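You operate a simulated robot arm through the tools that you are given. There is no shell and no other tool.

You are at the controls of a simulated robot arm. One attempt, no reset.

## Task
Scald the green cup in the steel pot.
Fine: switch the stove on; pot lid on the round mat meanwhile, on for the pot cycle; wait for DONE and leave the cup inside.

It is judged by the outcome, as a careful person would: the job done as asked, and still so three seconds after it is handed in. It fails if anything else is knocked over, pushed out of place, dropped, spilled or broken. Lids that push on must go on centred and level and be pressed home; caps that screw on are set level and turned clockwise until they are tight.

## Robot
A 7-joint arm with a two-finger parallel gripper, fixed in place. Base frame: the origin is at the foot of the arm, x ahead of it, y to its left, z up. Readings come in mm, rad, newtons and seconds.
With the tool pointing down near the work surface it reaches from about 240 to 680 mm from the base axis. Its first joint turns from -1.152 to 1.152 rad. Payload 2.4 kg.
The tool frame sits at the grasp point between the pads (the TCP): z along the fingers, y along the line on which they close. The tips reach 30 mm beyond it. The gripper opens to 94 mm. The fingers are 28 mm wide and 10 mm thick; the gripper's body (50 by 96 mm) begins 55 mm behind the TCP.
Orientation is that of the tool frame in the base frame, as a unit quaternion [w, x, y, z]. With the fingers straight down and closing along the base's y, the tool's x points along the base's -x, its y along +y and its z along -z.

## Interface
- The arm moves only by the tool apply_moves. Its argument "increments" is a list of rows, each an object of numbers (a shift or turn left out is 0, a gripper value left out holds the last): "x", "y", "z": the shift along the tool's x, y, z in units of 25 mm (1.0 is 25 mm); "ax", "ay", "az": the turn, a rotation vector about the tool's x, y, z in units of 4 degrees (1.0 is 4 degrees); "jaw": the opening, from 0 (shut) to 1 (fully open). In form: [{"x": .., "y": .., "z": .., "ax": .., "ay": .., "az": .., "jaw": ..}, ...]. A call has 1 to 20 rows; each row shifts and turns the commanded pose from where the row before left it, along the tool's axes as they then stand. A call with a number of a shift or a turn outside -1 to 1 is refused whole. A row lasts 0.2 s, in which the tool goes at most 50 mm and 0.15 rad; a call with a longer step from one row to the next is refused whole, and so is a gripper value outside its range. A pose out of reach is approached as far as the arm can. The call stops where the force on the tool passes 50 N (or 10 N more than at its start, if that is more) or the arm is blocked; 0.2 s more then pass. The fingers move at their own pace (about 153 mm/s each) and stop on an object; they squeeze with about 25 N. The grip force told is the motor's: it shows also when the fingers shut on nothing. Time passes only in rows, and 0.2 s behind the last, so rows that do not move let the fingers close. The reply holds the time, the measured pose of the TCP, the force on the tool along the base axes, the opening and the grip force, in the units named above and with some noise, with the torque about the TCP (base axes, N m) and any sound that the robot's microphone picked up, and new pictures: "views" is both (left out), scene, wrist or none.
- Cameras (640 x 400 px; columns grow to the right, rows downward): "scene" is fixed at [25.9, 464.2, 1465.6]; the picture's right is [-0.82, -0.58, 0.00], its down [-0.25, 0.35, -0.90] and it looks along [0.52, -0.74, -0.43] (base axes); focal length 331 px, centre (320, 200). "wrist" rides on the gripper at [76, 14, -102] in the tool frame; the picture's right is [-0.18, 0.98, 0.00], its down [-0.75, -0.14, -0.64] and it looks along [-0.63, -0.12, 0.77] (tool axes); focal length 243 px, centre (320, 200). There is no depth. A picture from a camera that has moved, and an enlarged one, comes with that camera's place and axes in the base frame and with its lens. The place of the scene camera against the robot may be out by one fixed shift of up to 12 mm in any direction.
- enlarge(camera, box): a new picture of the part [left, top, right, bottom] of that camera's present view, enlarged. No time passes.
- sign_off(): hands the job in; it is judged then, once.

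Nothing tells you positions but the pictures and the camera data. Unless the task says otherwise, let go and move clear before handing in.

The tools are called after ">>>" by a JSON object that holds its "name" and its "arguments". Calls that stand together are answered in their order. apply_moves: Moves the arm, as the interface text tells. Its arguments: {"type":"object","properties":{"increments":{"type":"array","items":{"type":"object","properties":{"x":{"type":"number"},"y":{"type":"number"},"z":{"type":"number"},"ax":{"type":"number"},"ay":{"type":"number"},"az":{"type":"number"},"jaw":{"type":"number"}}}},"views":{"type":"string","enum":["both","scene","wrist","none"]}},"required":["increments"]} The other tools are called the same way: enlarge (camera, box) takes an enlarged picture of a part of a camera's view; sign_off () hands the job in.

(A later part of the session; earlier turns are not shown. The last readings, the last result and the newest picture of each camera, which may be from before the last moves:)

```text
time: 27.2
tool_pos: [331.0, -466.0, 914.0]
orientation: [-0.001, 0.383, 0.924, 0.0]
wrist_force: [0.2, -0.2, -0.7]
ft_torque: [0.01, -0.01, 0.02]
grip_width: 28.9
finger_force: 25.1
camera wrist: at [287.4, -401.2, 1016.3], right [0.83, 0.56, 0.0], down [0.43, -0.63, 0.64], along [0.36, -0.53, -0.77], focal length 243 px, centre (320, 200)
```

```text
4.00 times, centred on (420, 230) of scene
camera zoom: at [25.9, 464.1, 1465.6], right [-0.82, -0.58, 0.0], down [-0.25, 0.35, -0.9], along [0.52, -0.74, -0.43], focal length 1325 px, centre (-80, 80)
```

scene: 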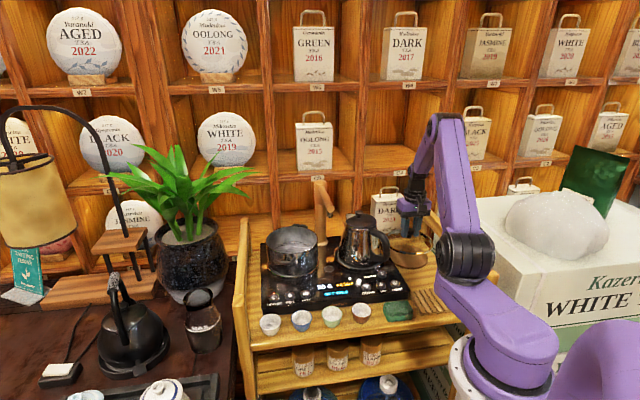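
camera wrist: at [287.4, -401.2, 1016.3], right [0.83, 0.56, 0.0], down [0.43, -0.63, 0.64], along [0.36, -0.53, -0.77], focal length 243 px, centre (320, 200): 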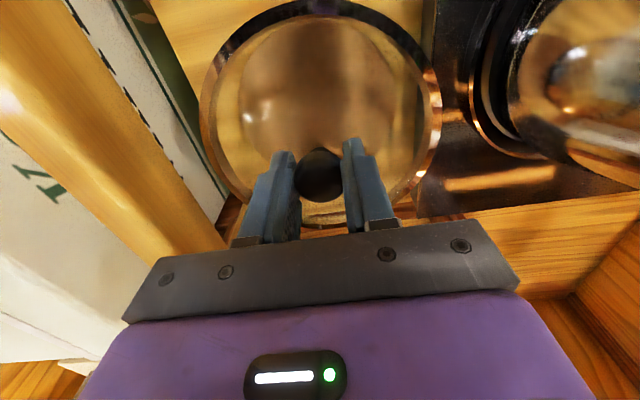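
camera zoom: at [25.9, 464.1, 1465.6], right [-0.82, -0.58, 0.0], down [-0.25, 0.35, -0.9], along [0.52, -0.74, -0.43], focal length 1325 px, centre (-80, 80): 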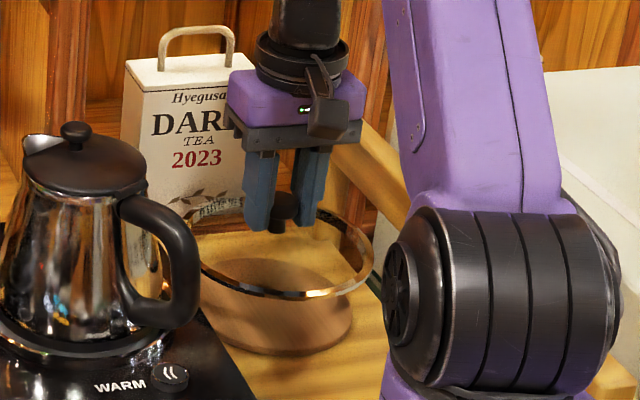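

Through the glass the mat is nearly concentric with the lid. I'll shift 4 mm away from the stove edge, then lower gently while watching the force.

>>> {"name": "apply_moves", "arguments": {"increments": [{"y": -0.16}, {"z": 0.4}, {"z": 0.4}, {"z": 0.4}, {"z": 0.24}, {"z": 0.12}, {}], "views": "both"}}

>>> {"name": "enlarge", "arguments": {"camera": "scene", "box": [360, 210, 456, 270]}}

>>> {"name": "enlarge", "arguments": {"camera": "wrist", "box": [160, 0, 480, 200]}}

```text
time: 28.8
tool_pos: [328.5, -469.5, 874.7]
orientation: [0.0, 0.383, 0.924, 0.0]
wrist_force: [0.1, -0.6, -1.5]
ft_torque: [0.0, -0.01, -0.04]
grip_width: 28.7
finger_force: 25.1
camera wrist: at [285.2, -404.2, 977.7], right [0.83, 0.56, 0.0], down [0.43, -0.63, 0.64], along [0.36, -0.53, -0.77], focal length 243 px, centre (320, 200)
```

scene: 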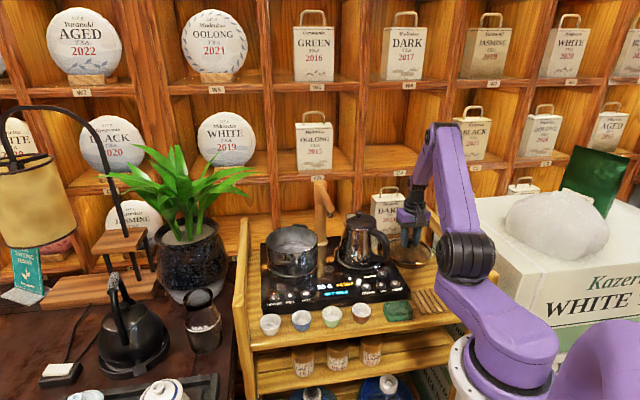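
wrist: 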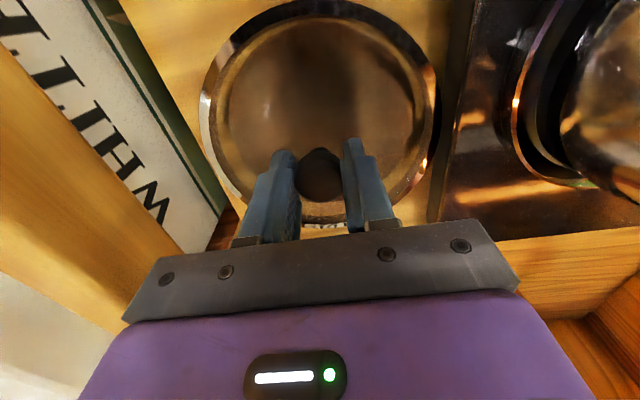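

```text
6.67 times, centred on (408, 240) of scene
camera zoom: at [25.9, 464.1, 1465.6], right [-0.82, -0.58, 0.0], down [-0.25, 0.35, -0.9], along [0.52, -0.74, -0.43], focal length 2209 px, centre (-267, -67)
```

zoom: 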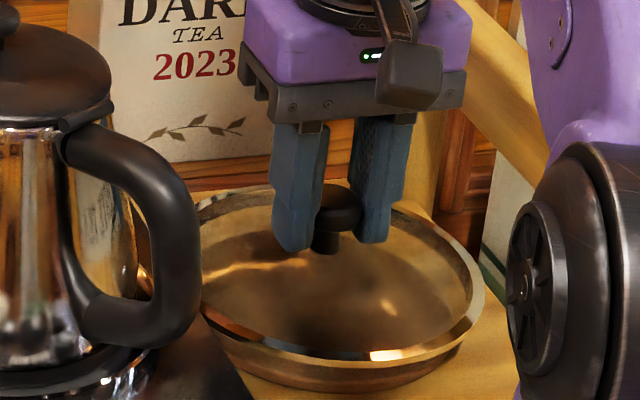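

```text
2.00 times, centred on (320, 100) of wrist
camera zoom: at [285.2, -404.2, 977.7], right [0.83, 0.56, 0.0], down [0.43, -0.63, 0.64], along [0.36, -0.53, -0.77], focal length 485 px, centre (320, 400)
```

zoom: 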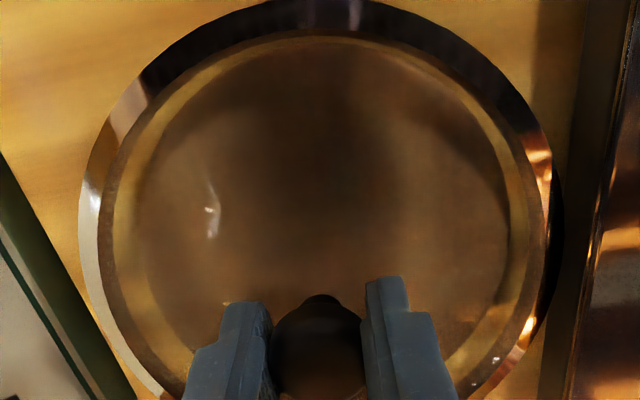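

Concentric with the mat and clear of the stove. I'll continue down in small steps to contact.

>>> {"name": "apply_moves", "arguments": {"increments": [{"z": 0.12}, {"z": 0.12}, {"z": 0.08}, {"z": 0.08}, {}], "views": "none"}}

>>> {"name": "enlarge", "arguments": {"camera": "scene", "box": [360, 210, 456, 270]}}

```text
time: 30.0
tool_pos: [328.1, -468.2, 865.1]
orientation: [0.0, 0.383, 0.924, 0.0]
wrist_force: [0.2, -0.4, -1.4]
ft_torque: [0.0, 0.02, 0.03]
grip_width: 28.7
finger_force: 25.0
```

```text
6.67 times, centred on (408, 240) of scene
camera zoom: at [25.9, 464.1, 1465.6], right [-0.82, -0.58, 0.0], down [-0.25, 0.35, -0.9], along [0.52, -0.74, -0.43], focal length 2209 px, centre (-267, -67)
```

zoom: 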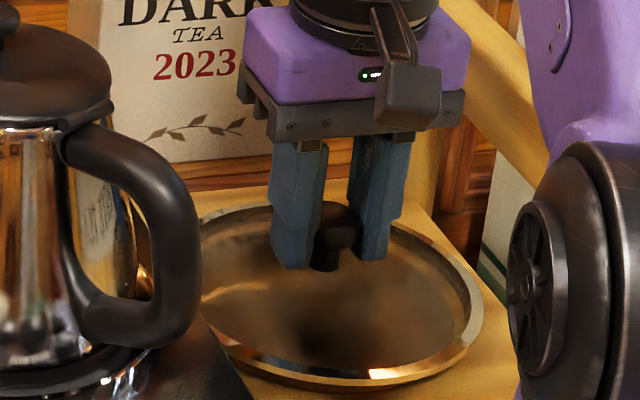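

>>> {"name": "apply_moves", "arguments": {"increments": [{"z": 0.06}, {"z": 0.06}, {"z": 0.06}, {}], "views": "none"}}

>>> {"name": "enlarge", "arguments": {"camera": "scene", "box": [360, 210, 456, 270]}}

```text
time: 31.0
tool_pos: [328.5, -468.5, 859.9]
orientation: [0.001, 0.382, 0.924, 0.0]
wrist_force: [-0.3, 0.5, -2.3]
ft_torque: [0.01, 0.04, -0.02]
grip_width: 28.6
finger_force: 25.0
```

```text
6.67 times, centred on (408, 240) of scene
camera zoom: at [25.9, 464.1, 1465.6], right [-0.82, -0.58, 0.0], down [-0.25, 0.35, -0.9], along [0.52, -0.74, -0.43], focal length 2209 px, centre (-267, -67)
```

zoom: 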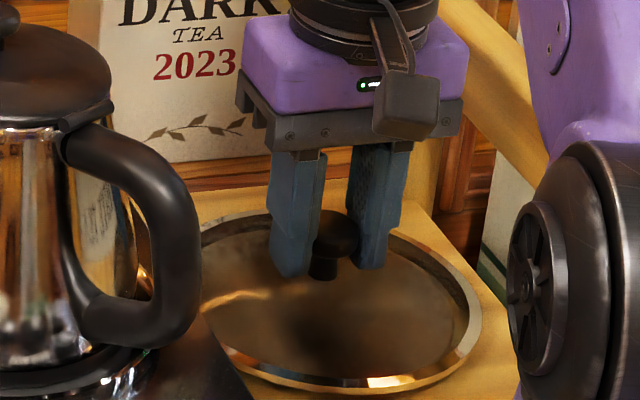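

>>> {"name": "apply_moves", "arguments": {"increments": [{"z": 0.06}, {"z": 0.06}, {}], "views": "none"}}

>>> {"name": "apply_moves", "arguments": {"increments": [{"z": 0.05}, {"z": 0.05}, {}], "views": "none"}}

>>> {"name": "enlarge", "arguments": {"camera": "scene", "box": [360, 210, 456, 270]}}

```text
time: 31.8
tool_pos: [329.2, -468.8, 858.7]
orientation: [0.0, 0.382, 0.924, 0.0]
wrist_force: [-3.2, 4.4, 19.1]
ft_torque: [0.23, 0.2, 0.03]
grip_width: 28.9
finger_force: 25.2
```

```text
time: 32.6
tool_pos: [329.0, -468.2, 856.1]
orientation: [0.002, 0.382, 0.924, -0.002]
wrist_force: [0.2, 0.2, 25.5]
ft_torque: [-0.08, -0.04, 0.02]
grip_width: 28.6
finger_force: 24.8
```

```text
6.67 times, centred on (408, 240) of scene
camera zoom: at [25.6, 464.6, 1465.5], right [-0.82, -0.58, 0.0], down [-0.25, 0.35, -0.9], along [0.52, -0.74, -0.43], focal length 2209 px, centre (-267, -67)
```

zoom: 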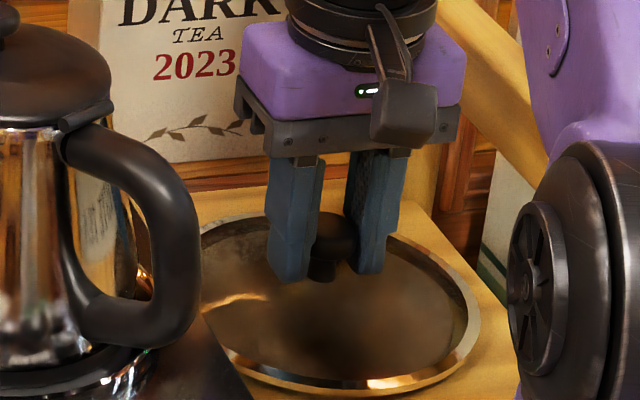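

Contact at TCP z about 858, torque balanced so it is level. I'll ease off and release.

>>> {"name": "apply_moves", "arguments": {"increments": [{"z": -0.06}, {}, {"jaw": 0.6}, {}, {"z": -0.2}, {"z": -0.6}, {"z": -0.8}, {"z": -0.9}, {}], "views": "both"}}

>>> {"name": "enlarge", "arguments": {"camera": "scene", "box": [340, 190, 500, 290]}}

>>> {"name": "enlarge", "arguments": {"camera": "wrist", "box": [160, 0, 480, 200]}}

```text
time: 34.6
tool_pos: [327.1, -467.8, 919.3]
orientation: [0.0, 0.382, 0.924, 0.0]
wrist_force: [0.2, 0.3, -1.4]
ft_torque: [-0.01, -0.01, -0.01]
grip_width: 56.4
finger_force: 0.1
camera wrist: at [283.9, -404.3, 1022.1], right [0.83, 0.56, 0.0], down [0.43, -0.63, 0.64], along [0.36, -0.53, -0.77], focal length 243 px, centre (320, 200)
```

scene: 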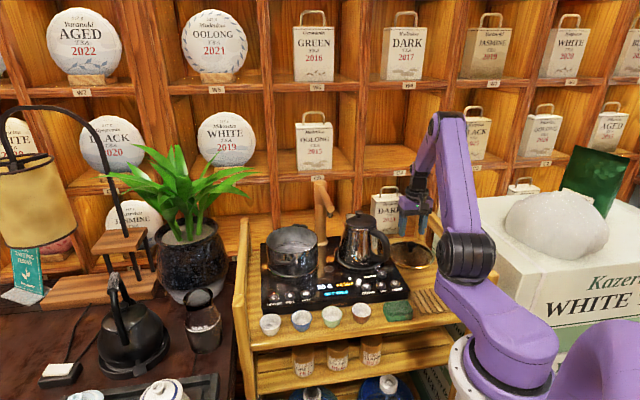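
wrist: 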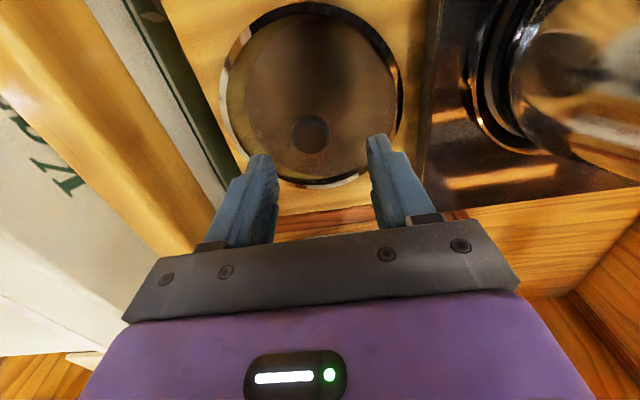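

```text
4.00 times, centred on (420, 240) of scene
camera zoom: at [25.9, 464.2, 1465.6], right [-0.82, -0.58, 0.0], down [-0.25, 0.35, -0.9], along [0.52, -0.74, -0.43], focal length 1325 px, centre (-80, 40)
```

zoom: 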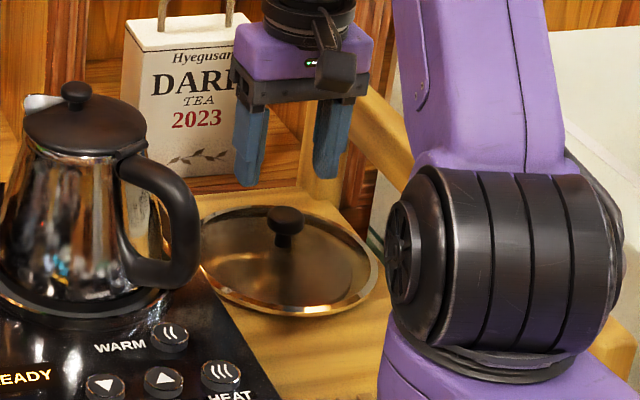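

```text
2.00 times, centred on (320, 100) of wrist
camera zoom: at [283.9, -404.3, 1022.1], right [0.83, 0.56, 0.0], down [0.43, -0.63, 0.64], along [0.36, -0.53, -0.77], focal length 485 px, centre (320, 400)
```

zoom: 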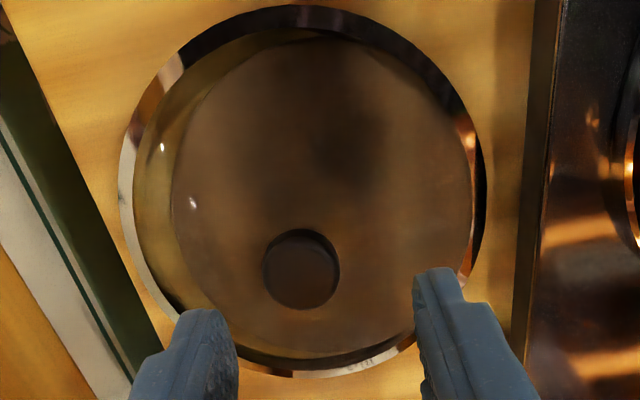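

Released, but I want to check that the lid sits level on the mat. I'll back away higher and look.

>>> {"name": "apply_moves", "arguments": {"increments": [{"z": -0.9}, {"z": -0.9}, {"z": -0.9}, {"x": 0.8}, {"x": 0.8}, {}], "views": "both"}}

>>> {"name": "enlarge", "arguments": {"camera": "scene", "box": [376, 220, 456, 270]}}

>>> {"name": "enlarge", "arguments": {"camera": "wrist", "box": [200, 0, 440, 150]}}

```text
time: 36.0
tool_pos: [300.0, -438.5, 987.3]
orientation: [0.001, 0.383, 0.924, 0.0]
wrist_force: [-0.2, -0.4, 0.3]
ft_torque: [-0.02, -0.01, 0.0]
grip_width: 56.5
finger_force: 0.1
camera wrist: at [256.3, -375.5, 1088.9], right [0.83, 0.56, 0.0], down [0.43, -0.63, 0.64], along [0.36, -0.53, -0.77], focal length 243 px, centre (320, 200)
```

scene: 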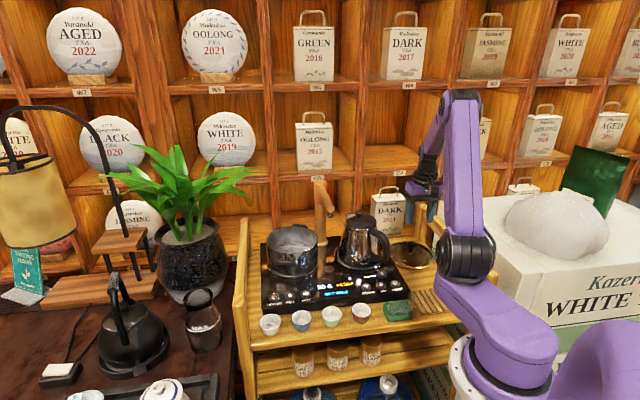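
wrist: 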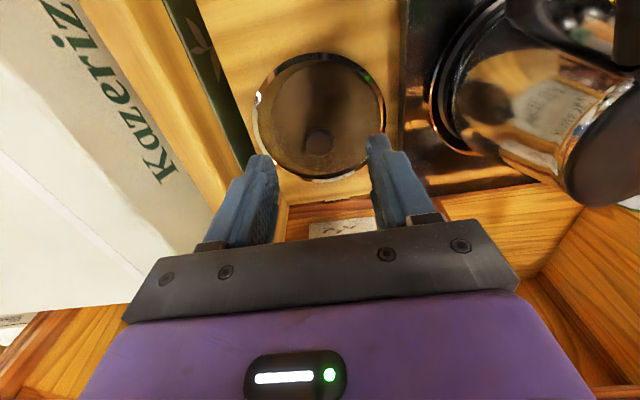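

```text
8.00 times, centred on (416, 245) of scene
camera zoom: at [25.9, 464.2, 1465.6], right [-0.82, -0.58, 0.0], down [-0.25, 0.35, -0.9], along [0.52, -0.74, -0.43], focal length 2651 px, centre (-448, -160)
```

zoom: 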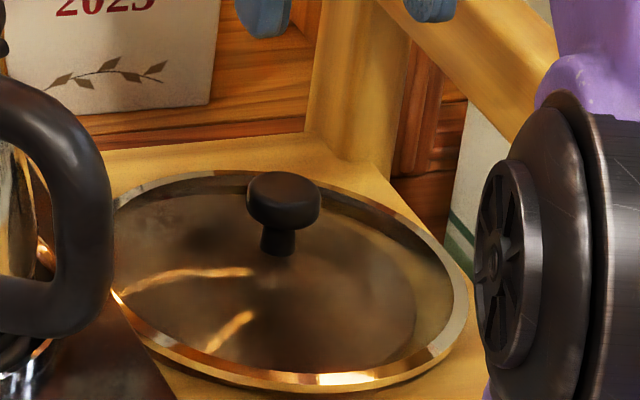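

```text
2.67 times, centred on (320, 75) of wrist
camera zoom: at [256.3, -375.5, 1088.9], right [0.83, 0.56, 0.0], down [0.43, -0.63, 0.64], along [0.36, -0.53, -0.77], focal length 647 px, centre (320, 533)
```

zoom: 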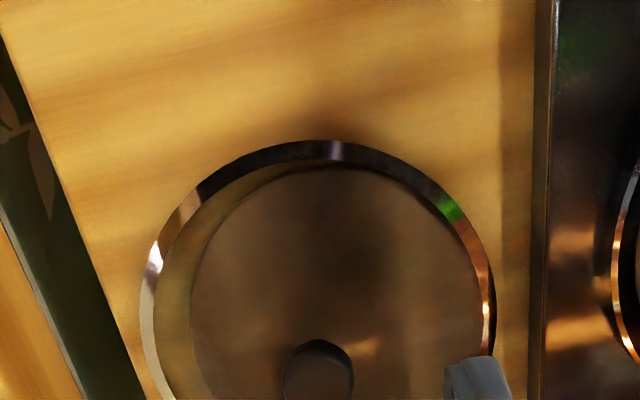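

The lid slid about 9 mm away from the stove on release and now looks slightly tilted, with one side off the mat. I'll re-grip it and set it again, centred and gentler.

>>> {"name": "apply_moves", "arguments": {"increments": [{"x": -0.78, "y": -0.17}, {"x": -0.78, "y": -0.17}, {"z": 0.9}, {"z": 0.9}, {"z": 0.9}, {"z": 0.5}, {}], "views": "wrist"}}

>>> {"name": "enlarge", "arguments": {"camera": "wrist", "box": [160, 0, 480, 200]}}

>>> {"name": "enlarge", "arguments": {"camera": "scene", "box": [376, 215, 456, 265]}}

```text
time: 37.6
tool_pos: [320.4, -474.4, 906.5]
orientation: [0.001, 0.382, 0.924, 0.0]
wrist_force: [0.6, 0.5, -0.3]
ft_torque: [-0.01, -0.03, 0.0]
grip_width: 56.3
finger_force: 0.1
camera wrist: at [277.7, -409.4, 1009.2], right [0.83, 0.56, 0.0], down [0.43, -0.63, 0.64], along [0.36, -0.53, -0.77], focal length 243 px, centre (320, 200)
```

wrist: 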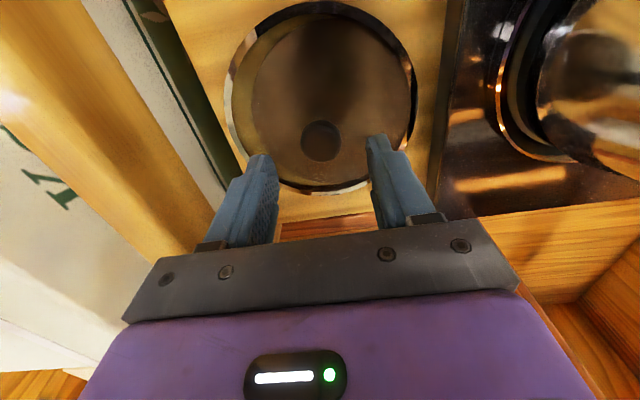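

```text
2.00 times, centred on (320, 100) of wrist
camera zoom: at [277.7, -409.4, 1009.2], right [0.83, 0.56, 0.0], down [0.43, -0.63, 0.64], along [0.36, -0.53, -0.77], focal length 485 px, centre (320, 400)
```

zoom: 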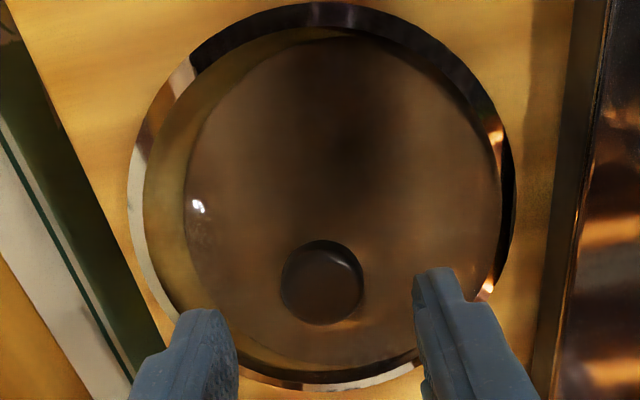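

```text
8.00 times, centred on (416, 240) of scene
camera zoom: at [25.9, 464.2, 1465.6], right [-0.82, -0.58, 0.0], down [-0.25, 0.35, -0.9], along [0.52, -0.74, -0.43], focal length 2651 px, centre (-448, -120)
```

zoom: 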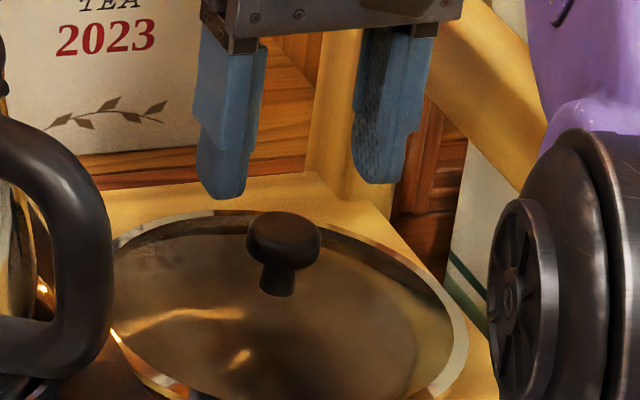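

The lid is tilted, with its stove side up on the mat edge. The knob is centred between the fingers, so I'll lower, grip and lift slightly.

>>> {"name": "apply_moves", "arguments": {"increments": [{"z": 0.8}, {"z": 0.8}, {"z": 0.32}, {}, {"jaw": 0}, {}, {}, {"z": -0.2}, {"z": -0.3}, {"z": -0.3}, {}], "views": "wrist"}}

>>> {"name": "enlarge", "arguments": {"camera": "wrist", "box": [160, 0, 480, 200]}}

>>> {"name": "enlarge", "arguments": {"camera": "scene", "box": [376, 215, 456, 265]}}

```text
time: 40.0
tool_pos: [321.5, -472.4, 878.0]
orientation: [0.0, 0.382, 0.924, 0.0]
wrist_force: [-0.2, -0.3, -1.1]
ft_torque: [0.0, -0.02, -0.01]
grip_width: 28.6
finger_force: 25.1
camera wrist: at [277.9, -408.6, 981.2], right [0.83, 0.56, 0.0], down [0.43, -0.63, 0.64], along [0.36, -0.53, -0.77], focal length 243 px, centre (320, 200)
```

wrist: 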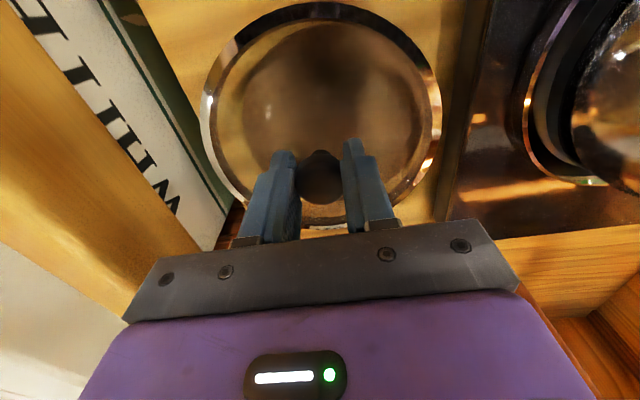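

```text
2.00 times, centred on (320, 100) of wrist
camera zoom: at [277.9, -408.6, 981.2], right [0.83, 0.56, 0.0], down [0.43, -0.63, 0.64], along [0.36, -0.53, -0.77], focal length 485 px, centre (320, 400)
```

zoom: 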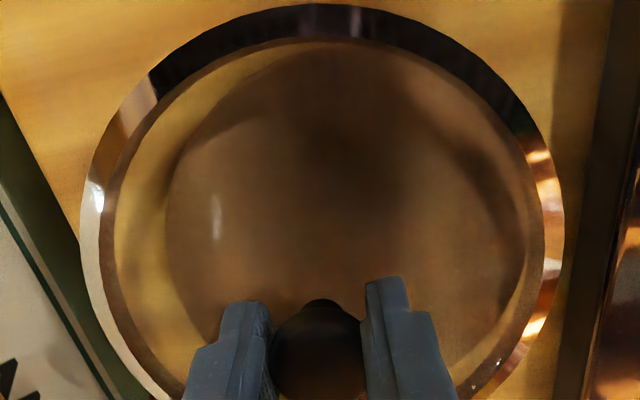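

```text
8.00 times, centred on (416, 240) of scene
camera zoom: at [25.9, 464.1, 1465.6], right [-0.82, -0.58, 0.0], down [-0.25, 0.35, -0.9], along [0.52, -0.74, -0.43], focal length 2651 px, centre (-448, -120)
```

zoom: 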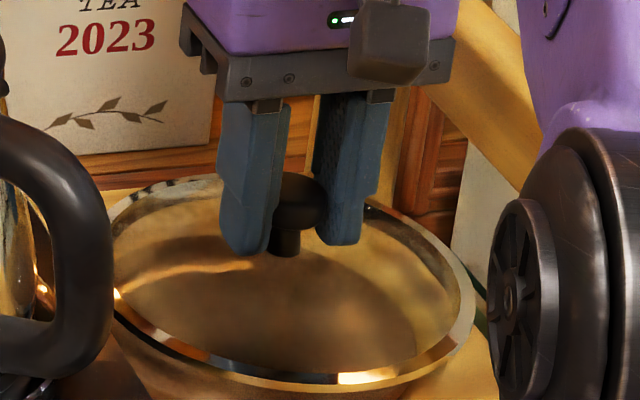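

Held level again. The mat is about 9.5 mm to +a of the lid centre, so I'll shift 8.5 mm and re-check concentricity.

>>> {"name": "apply_moves", "arguments": {"increments": [{"y": 0.34, "x": -0.03}, {}, {"z": 0.16}, {"z": 0.16}, {}], "views": "wrist"}}

>>> {"name": "enlarge", "arguments": {"camera": "wrist", "box": [160, 0, 480, 200]}}

>>> {"name": "enlarge", "arguments": {"camera": "scene", "box": [376, 215, 456, 265]}}

```text
time: 41.2
tool_pos: [327.3, -467.8, 869.4]
orientation: [0.0, 0.383, 0.924, 0.0]
wrist_force: [0.6, -0.7, -1.1]
ft_torque: [0.0, -0.01, -0.01]
grip_width: 28.9
finger_force: 24.5
camera wrist: at [284.5, -403.6, 973.1], right [0.83, 0.56, 0.0], down [0.43, -0.63, 0.64], along [0.36, -0.53, -0.77], focal length 243 px, centre (320, 200)
```

wrist: 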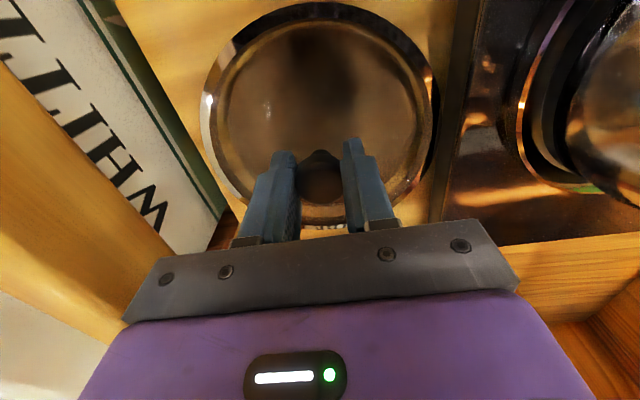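

```text
2.00 times, centred on (320, 100) of wrist
camera zoom: at [284.5, -403.6, 973.1], right [0.83, 0.56, 0.0], down [0.43, -0.63, 0.64], along [0.36, -0.53, -0.77], focal length 485 px, centre (320, 400)
```

zoom: 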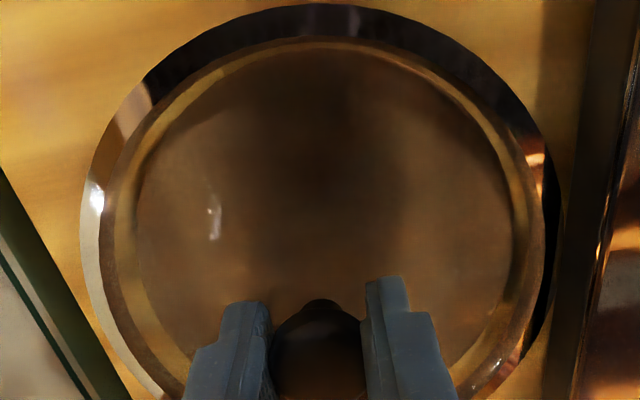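

```text
8.00 times, centred on (416, 240) of scene
camera zoom: at [25.9, 464.1, 1465.6], right [-0.82, -0.58, 0.0], down [-0.25, 0.35, -0.9], along [0.52, -0.74, -0.43], focal length 2651 px, centre (-448, -120)
```

zoom: 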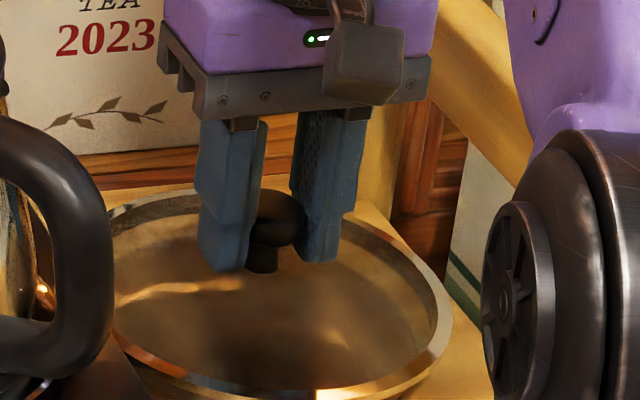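

Concentric within about 2 mm. I'll lower gently to first contact.

>>> {"name": "apply_moves", "arguments": {"increments": [{"y": 0.04, "z": 0.1}, {"z": 0.1}, {"z": 0.06}, {"z": 0.04}, {}], "views": "none"}}

>>> {"name": "apply_moves", "arguments": {"increments": [{"z": 0.03}, {"z": 0.03}, {}], "views": "none"}}

```text
time: 42.4
tool_pos: [329.0, -467.6, 862.6]
orientation: [0.0, 0.383, 0.924, 0.0]
wrist_force: [0.2, 0.6, -0.8]
ft_torque: [0.02, -0.01, 0.0]
grip_width: 28.8
finger_force: 24.9
```

```text
time: 43.2
tool_pos: [329.2, -466.8, 860.9]
orientation: [0.0, 0.382, 0.924, 0.0]
wrist_force: [0.6, -0.7, -2.1]
ft_torque: [0.0, -0.01, -0.01]
grip_width: 28.9
finger_force: 24.9
```

>>> {"name": "apply_moves", "arguments": {"increments": [{"z": 0.03}, {"z": 0.03}, {}], "views": "none"}}

>>> {"name": "apply_moves", "arguments": {"increments": [{"z": 0.03}, {}], "views": "none"}}

```text
time: 44.0
tool_pos: [328.9, -467.6, 859.2]
orientation: [0.0, 0.383, 0.924, 0.0]
wrist_force: [-0.4, 0.3, -1.6]
ft_torque: [0.01, -0.02, 0.0]
grip_width: 28.7
finger_force: 24.8
```

```text
time: 44.6
tool_pos: [329.1, -466.6, 858.9]
orientation: [0.0, 0.382, 0.924, 0.0]
wrist_force: [-0.1, -0.6, -1.3]
ft_torque: [0.01, -0.02, -0.02]
grip_width: 28.9
finger_force: 25.0
```

>>> {"name": "apply_moves", "arguments": {"increments": [{"z": 0.03}, {}], "views": "none"}}

>>> {"name": "apply_moves", "arguments": {"increments": [{"z": 0.03}, {}], "views": "none"}}

>>> {"name": "enlarge", "arguments": {"camera": "scene", "box": [376, 215, 456, 265]}}

```text
time: 45.2
tool_pos: [328.1, -466.4, 858.8]
orientation: [0.0, 0.383, 0.924, 0.0]
wrist_force: [-1.6, 1.7, 5.7]
ft_torque: [0.05, 0.05, 0.03]
grip_width: 28.8
finger_force: 25.1
```

```text
time: 45.8
tool_pos: [329.3, -466.9, 858.2]
orientation: [0.001, 0.383, 0.924, -0.001]
wrist_force: [-3.6, 2.7, 15.2]
ft_torque: [0.17, 0.14, 0.0]
grip_width: 28.3
finger_force: 25.2
```

```text
8.00 times, centred on (416, 240) of scene
camera zoom: at [25.7, 464.5, 1465.5], right [-0.82, -0.58, 0.0], down [-0.25, 0.35, -0.9], along [0.52, -0.74, -0.43], focal length 2651 px, centre (-448, -120)
```

zoom: 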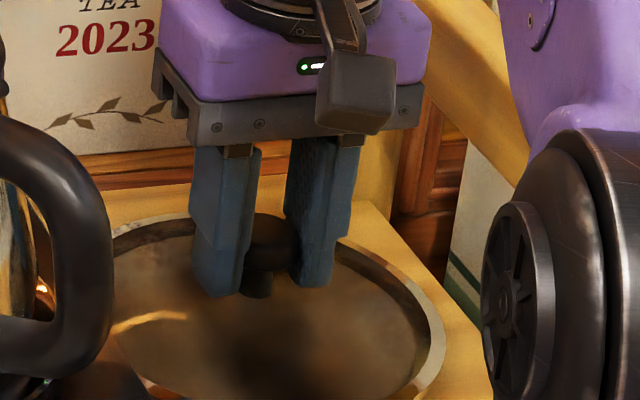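

First contact is light. I'll ease off and open the jaw slowly so the lid isn't disturbed.

>>> {"name": "apply_moves", "arguments": {"increments": [{"z": -0.03}, {"jaw": 0.31}, {"jaw": 0.32}, {"jaw": 0.33}, {"jaw": 0.35}, {"jaw": 0.38}, {"jaw": 0.45}, {"jaw": 0.6}, {}], "views": "wrist"}}

>>> {"name": "enlarge", "arguments": {"camera": "wrist", "box": [160, 0, 480, 200]}}

>>> {"name": "enlarge", "arguments": {"camera": "scene", "box": [376, 215, 456, 265]}}

```text
time: 47.8
tool_pos: [327.7, -468.7, 857.7]
orientation: [0.0, 0.382, 0.924, -0.001]
wrist_force: [-0.2, -0.2, 0.1]
ft_torque: [-0.04, 0.0, 0.02]
grip_width: 56.4
finger_force: 0.0
camera wrist: at [285.2, -403.1, 960.7], right [0.83, 0.56, 0.0], down [0.43, -0.63, 0.64], along [0.36, -0.53, -0.77], focal length 243 px, centre (320, 200)
```

wrist: 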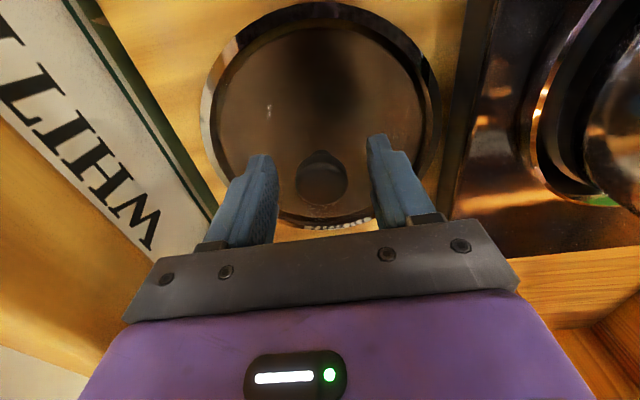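

```text
2.00 times, centred on (320, 100) of wrist
camera zoom: at [285.2, -403.1, 960.7], right [0.83, 0.56, 0.0], down [0.43, -0.63, 0.64], along [0.36, -0.53, -0.77], focal length 485 px, centre (320, 400)
```

zoom: 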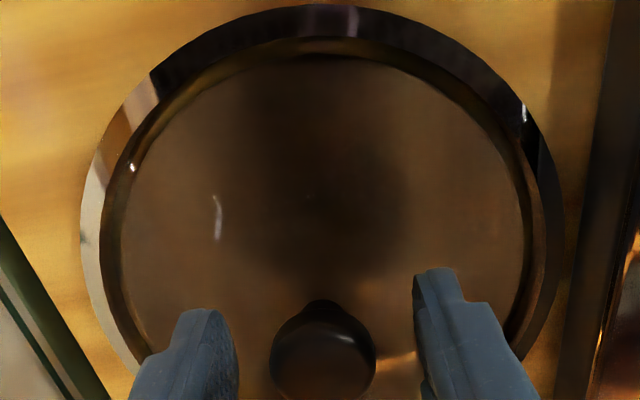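

```text
8.00 times, centred on (416, 240) of scene
camera zoom: at [25.9, 464.2, 1465.6], right [-0.82, -0.58, 0.0], down [-0.25, 0.35, -0.9], along [0.52, -0.74, -0.43], focal length 2651 px, centre (-448, -120)
```

zoom: 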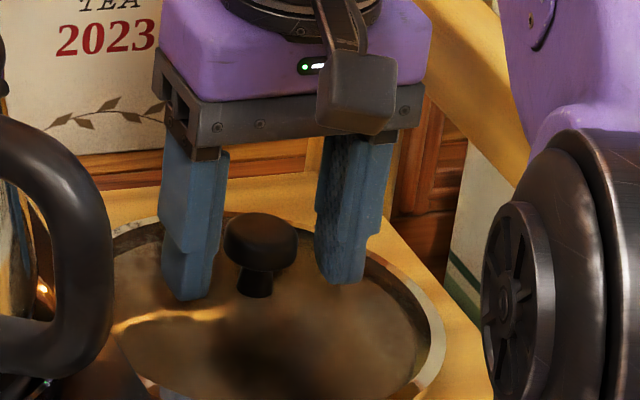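

The lid now sits concentric on the mat after release. I'll rise and verify.

>>> {"name": "apply_moves", "arguments": {"increments": [{"z": -0.3}, {"z": -0.7}, {"z": -0.9}, {"z": -0.9}, {"z": -0.9}, {"z": -0.9}, {"x": 0.9}, {"x": 0.9}, {"x": 0.9}, {}], "views": "both"}}

>>> {"name": "enlarge", "arguments": {"camera": "wrist", "box": [200, 0, 440, 150]}}

>>> {"name": "enlarge", "arguments": {"camera": "scene", "box": [376, 220, 456, 270]}}

```text
time: 50.0
tool_pos: [280.7, -418.7, 972.3]
orientation: [0.0, 0.383, 0.924, 0.001]
wrist_force: [0.6, -0.8, 0.3]
ft_torque: [0.02, -0.03, 0.02]
grip_width: 56.3
finger_force: 0.1
camera wrist: at [237.0, -355.1, 1075.1], right [0.83, 0.56, 0.0], down [0.43, -0.63, 0.64], along [0.36, -0.53, -0.77], focal length 243 px, centre (320, 200)
```

scene: 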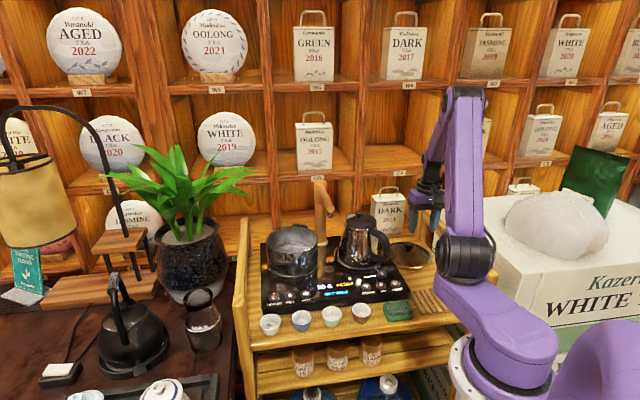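
wrist: 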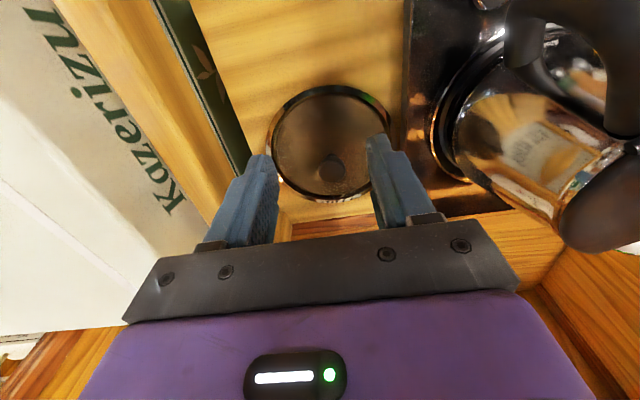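

```text
2.67 times, centred on (320, 75) of wrist
camera zoom: at [237.0, -355.1, 1075.1], right [0.83, 0.56, 0.0], down [0.43, -0.63, 0.64], along [0.36, -0.53, -0.77], focal length 647 px, centre (320, 533)
```

zoom: 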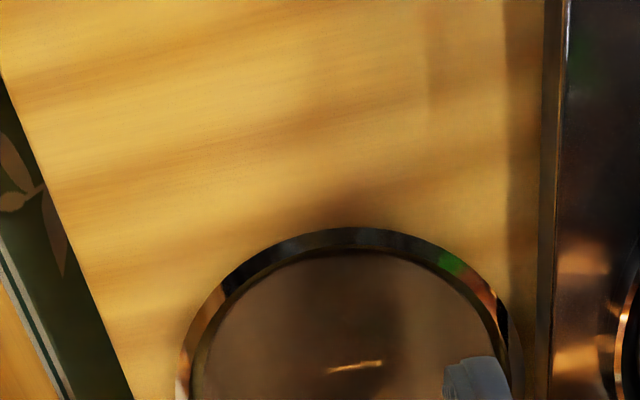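

```text
8.00 times, centred on (416, 245) of scene
camera zoom: at [25.9, 464.2, 1465.6], right [-0.82, -0.58, 0.0], down [-0.25, 0.35, -0.9], along [0.52, -0.74, -0.43], focal length 2651 px, centre (-448, -160)
```

zoom: 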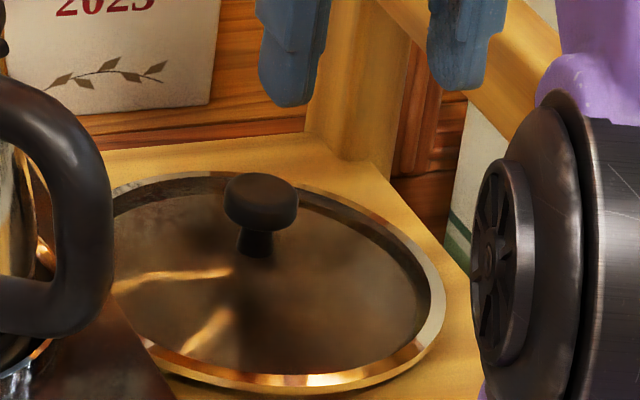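

The lid is centred and level on the mat. Next I'll swing around the front to look at the green cup.

>>> {"name": "apply_moves", "arguments": {"increments": [{"x": 0.9, "z": -0.6}, {"x": 0.9, "z": -0.6}, {"x": 0.9, "z": -0.6}, {"x": 0.9}, {"x": 0.9}, {"x": 0.9}, {"x": 0.85}, {"x": 0.86, "y": 0.5}, {"y": 1}, {"y": 1}, {"y": 1}, {"y": 1}, {"y": 1}, {"y": 1}, {"y": 1}, {"y": 1}, {"y": 1}, {"y": 1}, {"y": 1}, {"y": 0.9}], "views": "both"}}

>>> {"name": "enlarge", "arguments": {"camera": "wrist", "box": [160, 0, 480, 200]}}

```text
time: 54.2
tool_pos: [375.3, -73.5, 1017.9]
orientation: [0.0, 0.383, 0.924, 0.0]
wrist_force: [0.5, 0.3, -0.8]
ft_torque: [0.04, -0.01, 0.0]
grip_width: 56.5
finger_force: 0.0
camera wrist: at [331.2, -9.8, 1120.4], right [0.82, 0.57, 0.0], down [0.43, -0.63, 0.64], along [0.36, -0.53, -0.77], focal length 243 px, centre (320, 200)
```

scene: 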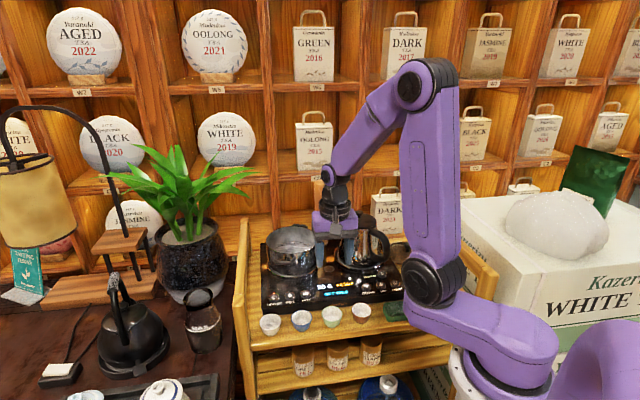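
wrist: 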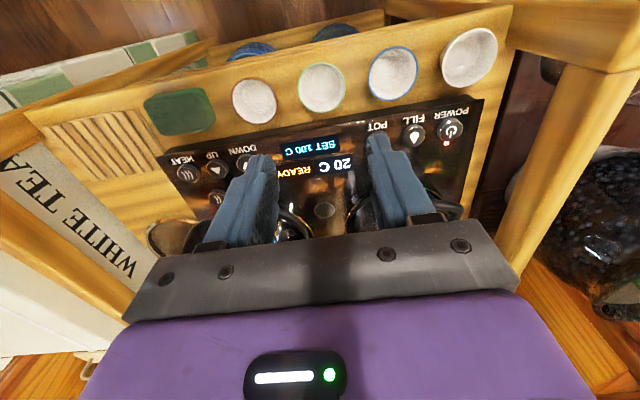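

```text
2.00 times, centred on (320, 100) of wrist
camera zoom: at [331.2, -9.8, 1120.4], right [0.82, 0.57, 0.0], down [0.43, -0.63, 0.64], along [0.36, -0.53, -0.77], focal length 485 px, centre (320, 400)
```

zoom: 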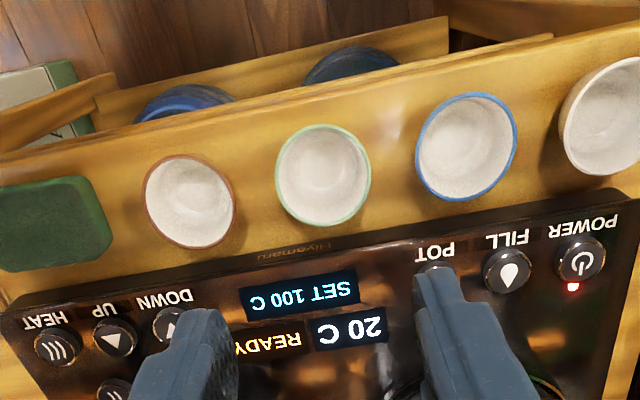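

Green cup rim is at about (376, -72), R about 27, with neighbours about 75 mm away along a. I'll lower above it and refine.

>>> {"name": "apply_moves", "arguments": {"increments": [{"jaw": 0.68, "z": 0.9}, {"z": 0.9}, {"z": 0.9}, {"z": 0.7}, {}], "views": "both"}}

>>> {"name": "enlarge", "arguments": {"camera": "wrist", "box": [160, 0, 480, 200]}}

>>> {"name": "enlarge", "arguments": {"camera": "scene", "box": [270, 260, 398, 340]}}

```text
time: 55.4
tool_pos: [375.4, -75.3, 933.8]
orientation: [0.0, 0.383, 0.924, 0.0]
wrist_force: [1.0, -0.1, 0.6]
ft_torque: [0.03, 0.0, -0.01]
grip_width: 64.0
finger_force: 0.1
camera wrist: at [331.1, -10.6, 1035.4], right [0.83, 0.56, 0.0], down [0.43, -0.63, 0.64], along [0.36, -0.53, -0.77], focal length 243 px, centre (320, 200)
```

scene: 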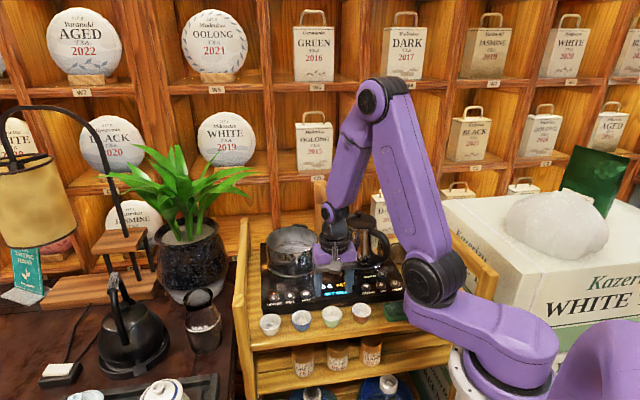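
wrist: 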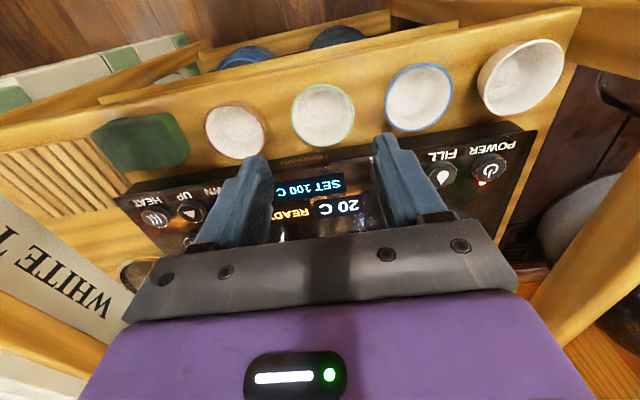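

```text
2.00 times, centred on (320, 100) of wrist
camera zoom: at [331.1, -10.6, 1035.4], right [0.83, 0.56, 0.0], down [0.43, -0.63, 0.64], along [0.36, -0.53, -0.77], focal length 485 px, centre (320, 400)
```

zoom: 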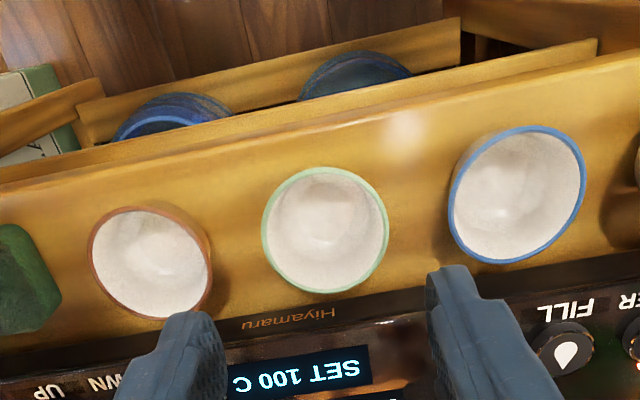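

```text
5.00 times, centred on (334, 300) of scene
camera zoom: at [25.9, 464.2, 1465.6], right [-0.82, -0.58, 0.0], down [-0.25, 0.35, -0.9], along [0.52, -0.74, -0.43], focal length 1657 px, centre (250, -300)
```

zoom: 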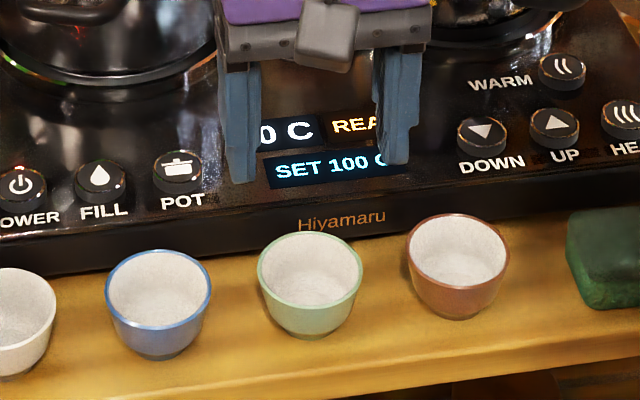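

Green cup centre is (376, -72) with the rim near z 838 and the table near 800. I'll descend with fingers straddling it between its neighbours.

>>> {"name": "apply_moves", "arguments": {"increments": [{"y": 0.065, "jaw": 0.66}, {"z": 0.8}, {"z": 0.8}, {"z": 0.6}, {"z": 0.4}, {}], "views": "both"}}

>>> {"name": "enlarge", "arguments": {"camera": "wrist", "box": [160, 40, 480, 240]}}

>>> {"name": "enlarge", "arguments": {"camera": "scene", "box": [270, 260, 398, 340]}}

```text
time: 56.8
tool_pos: [375.0, -75.0, 868.3]
orientation: [0.0, 0.383, 0.924, 0.001]
wrist_force: [-0.4, 0.1, 1.2]
ft_torque: [-0.05, 0.0, 0.02]
grip_width: 62.3
finger_force: 0.0
camera wrist: at [332.3, -9.6, 970.7], right [0.83, 0.56, 0.0], down [0.43, -0.63, 0.64], along [0.36, -0.53, -0.77], focal length 243 px, centre (320, 200)
```

scene: 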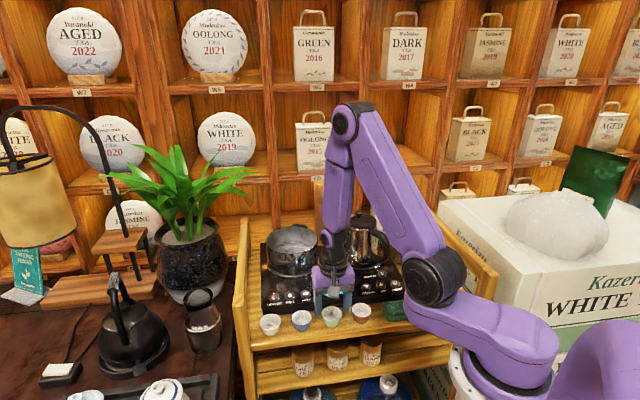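
wrist: 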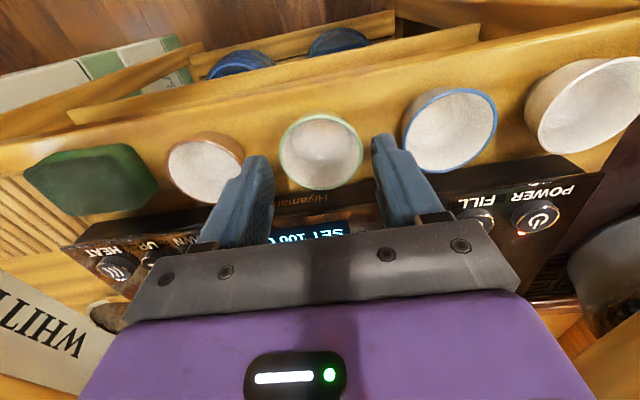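

```text
2.00 times, centred on (320, 140) of wrist
camera zoom: at [332.3, -9.6, 970.7], right [0.83, 0.56, 0.0], down [0.43, -0.63, 0.64], along [0.36, -0.53, -0.77], focal length 485 px, centre (320, 320)
```

zoom: 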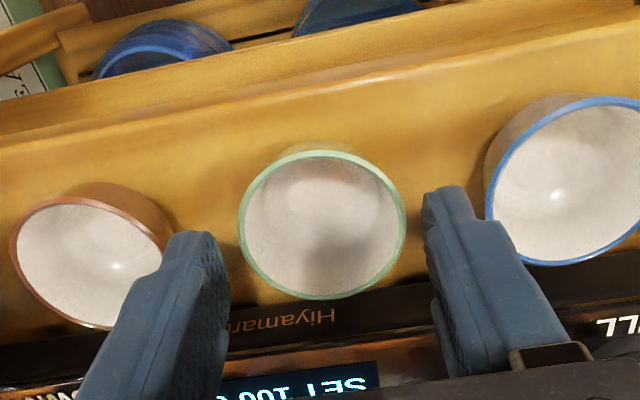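

```text
5.00 times, centred on (334, 300) of scene
camera zoom: at [25.9, 464.2, 1465.6], right [-0.82, -0.58, 0.0], down [-0.25, 0.35, -0.9], along [0.52, -0.74, -0.43], focal length 1657 px, centre (250, -300)
```

zoom: 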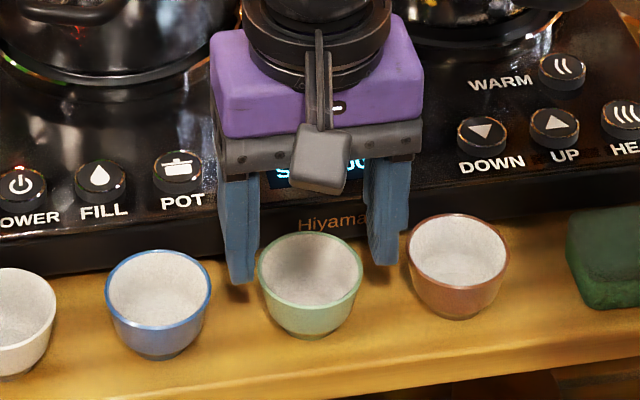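

The fingers straddle the cup with about 6 mm to each neighbour. I'll make a tiny correction, lower 20 mm and close.

>>> {"name": "apply_moves", "arguments": {"increments": [{"x": 0.06, "y": 0.02}, {"z": 0.4}, {"z": 0.4}, {}, {"jaw": 0.5}, {"jaw": 0.4}, {}, {}], "views": "both"}}

>>> {"name": "enlarge", "arguments": {"camera": "wrist", "box": [160, 40, 480, 240]}}

>>> {"name": "enlarge", "arguments": {"camera": "scene", "box": [270, 260, 398, 340]}}

```text
time: 58.6
tool_pos: [375.5, -72.6, 848.2]
orientation: [0.0, 0.383, 0.924, -0.001]
wrist_force: [0.2, -0.3, 0.3]
ft_torque: [-0.01, 0.01, -0.01]
grip_width: 51.9
finger_force: 25.2
camera wrist: at [331.2, -7.9, 950.7], right [0.83, 0.56, 0.0], down [0.43, -0.63, 0.64], along [0.36, -0.53, -0.77], focal length 243 px, centre (320, 200)
```

scene: 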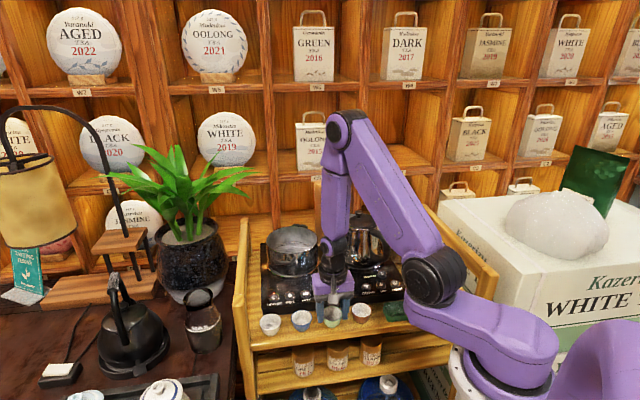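
wrist: 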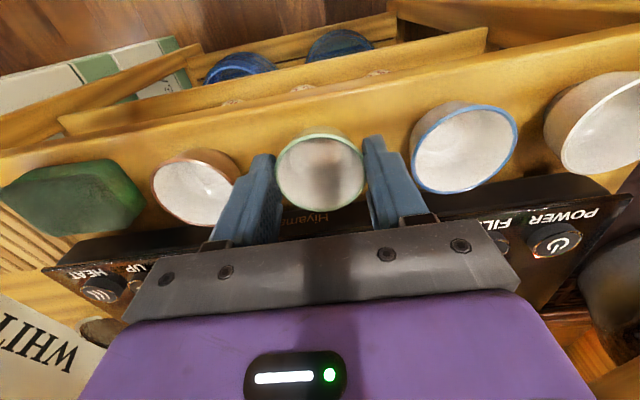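

```text
2.00 times, centred on (320, 140) of wrist
camera zoom: at [331.2, -7.9, 950.7], right [0.83, 0.56, 0.0], down [0.43, -0.63, 0.64], along [0.36, -0.53, -0.77], focal length 485 px, centre (320, 320)
```

zoom: 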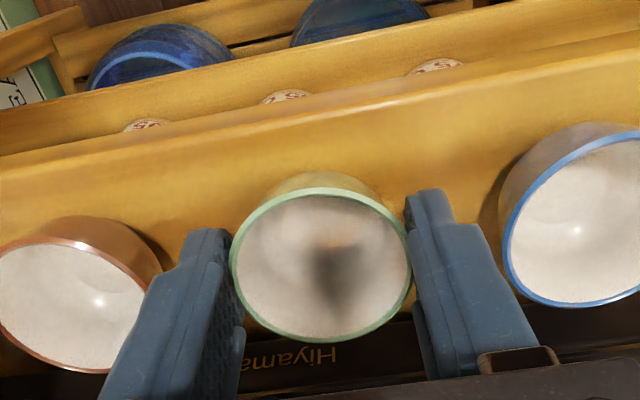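

```text
5.00 times, centred on (334, 300) of scene
camera zoom: at [25.9, 464.2, 1465.6], right [-0.82, -0.58, 0.0], down [-0.25, 0.35, -0.9], along [0.52, -0.74, -0.43], focal length 1657 px, centre (250, -300)
```

zoom: 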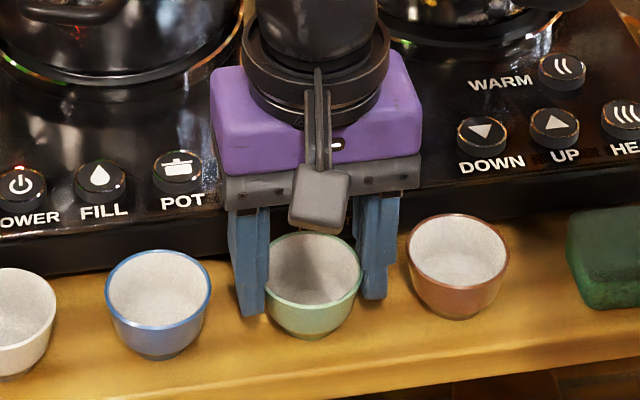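

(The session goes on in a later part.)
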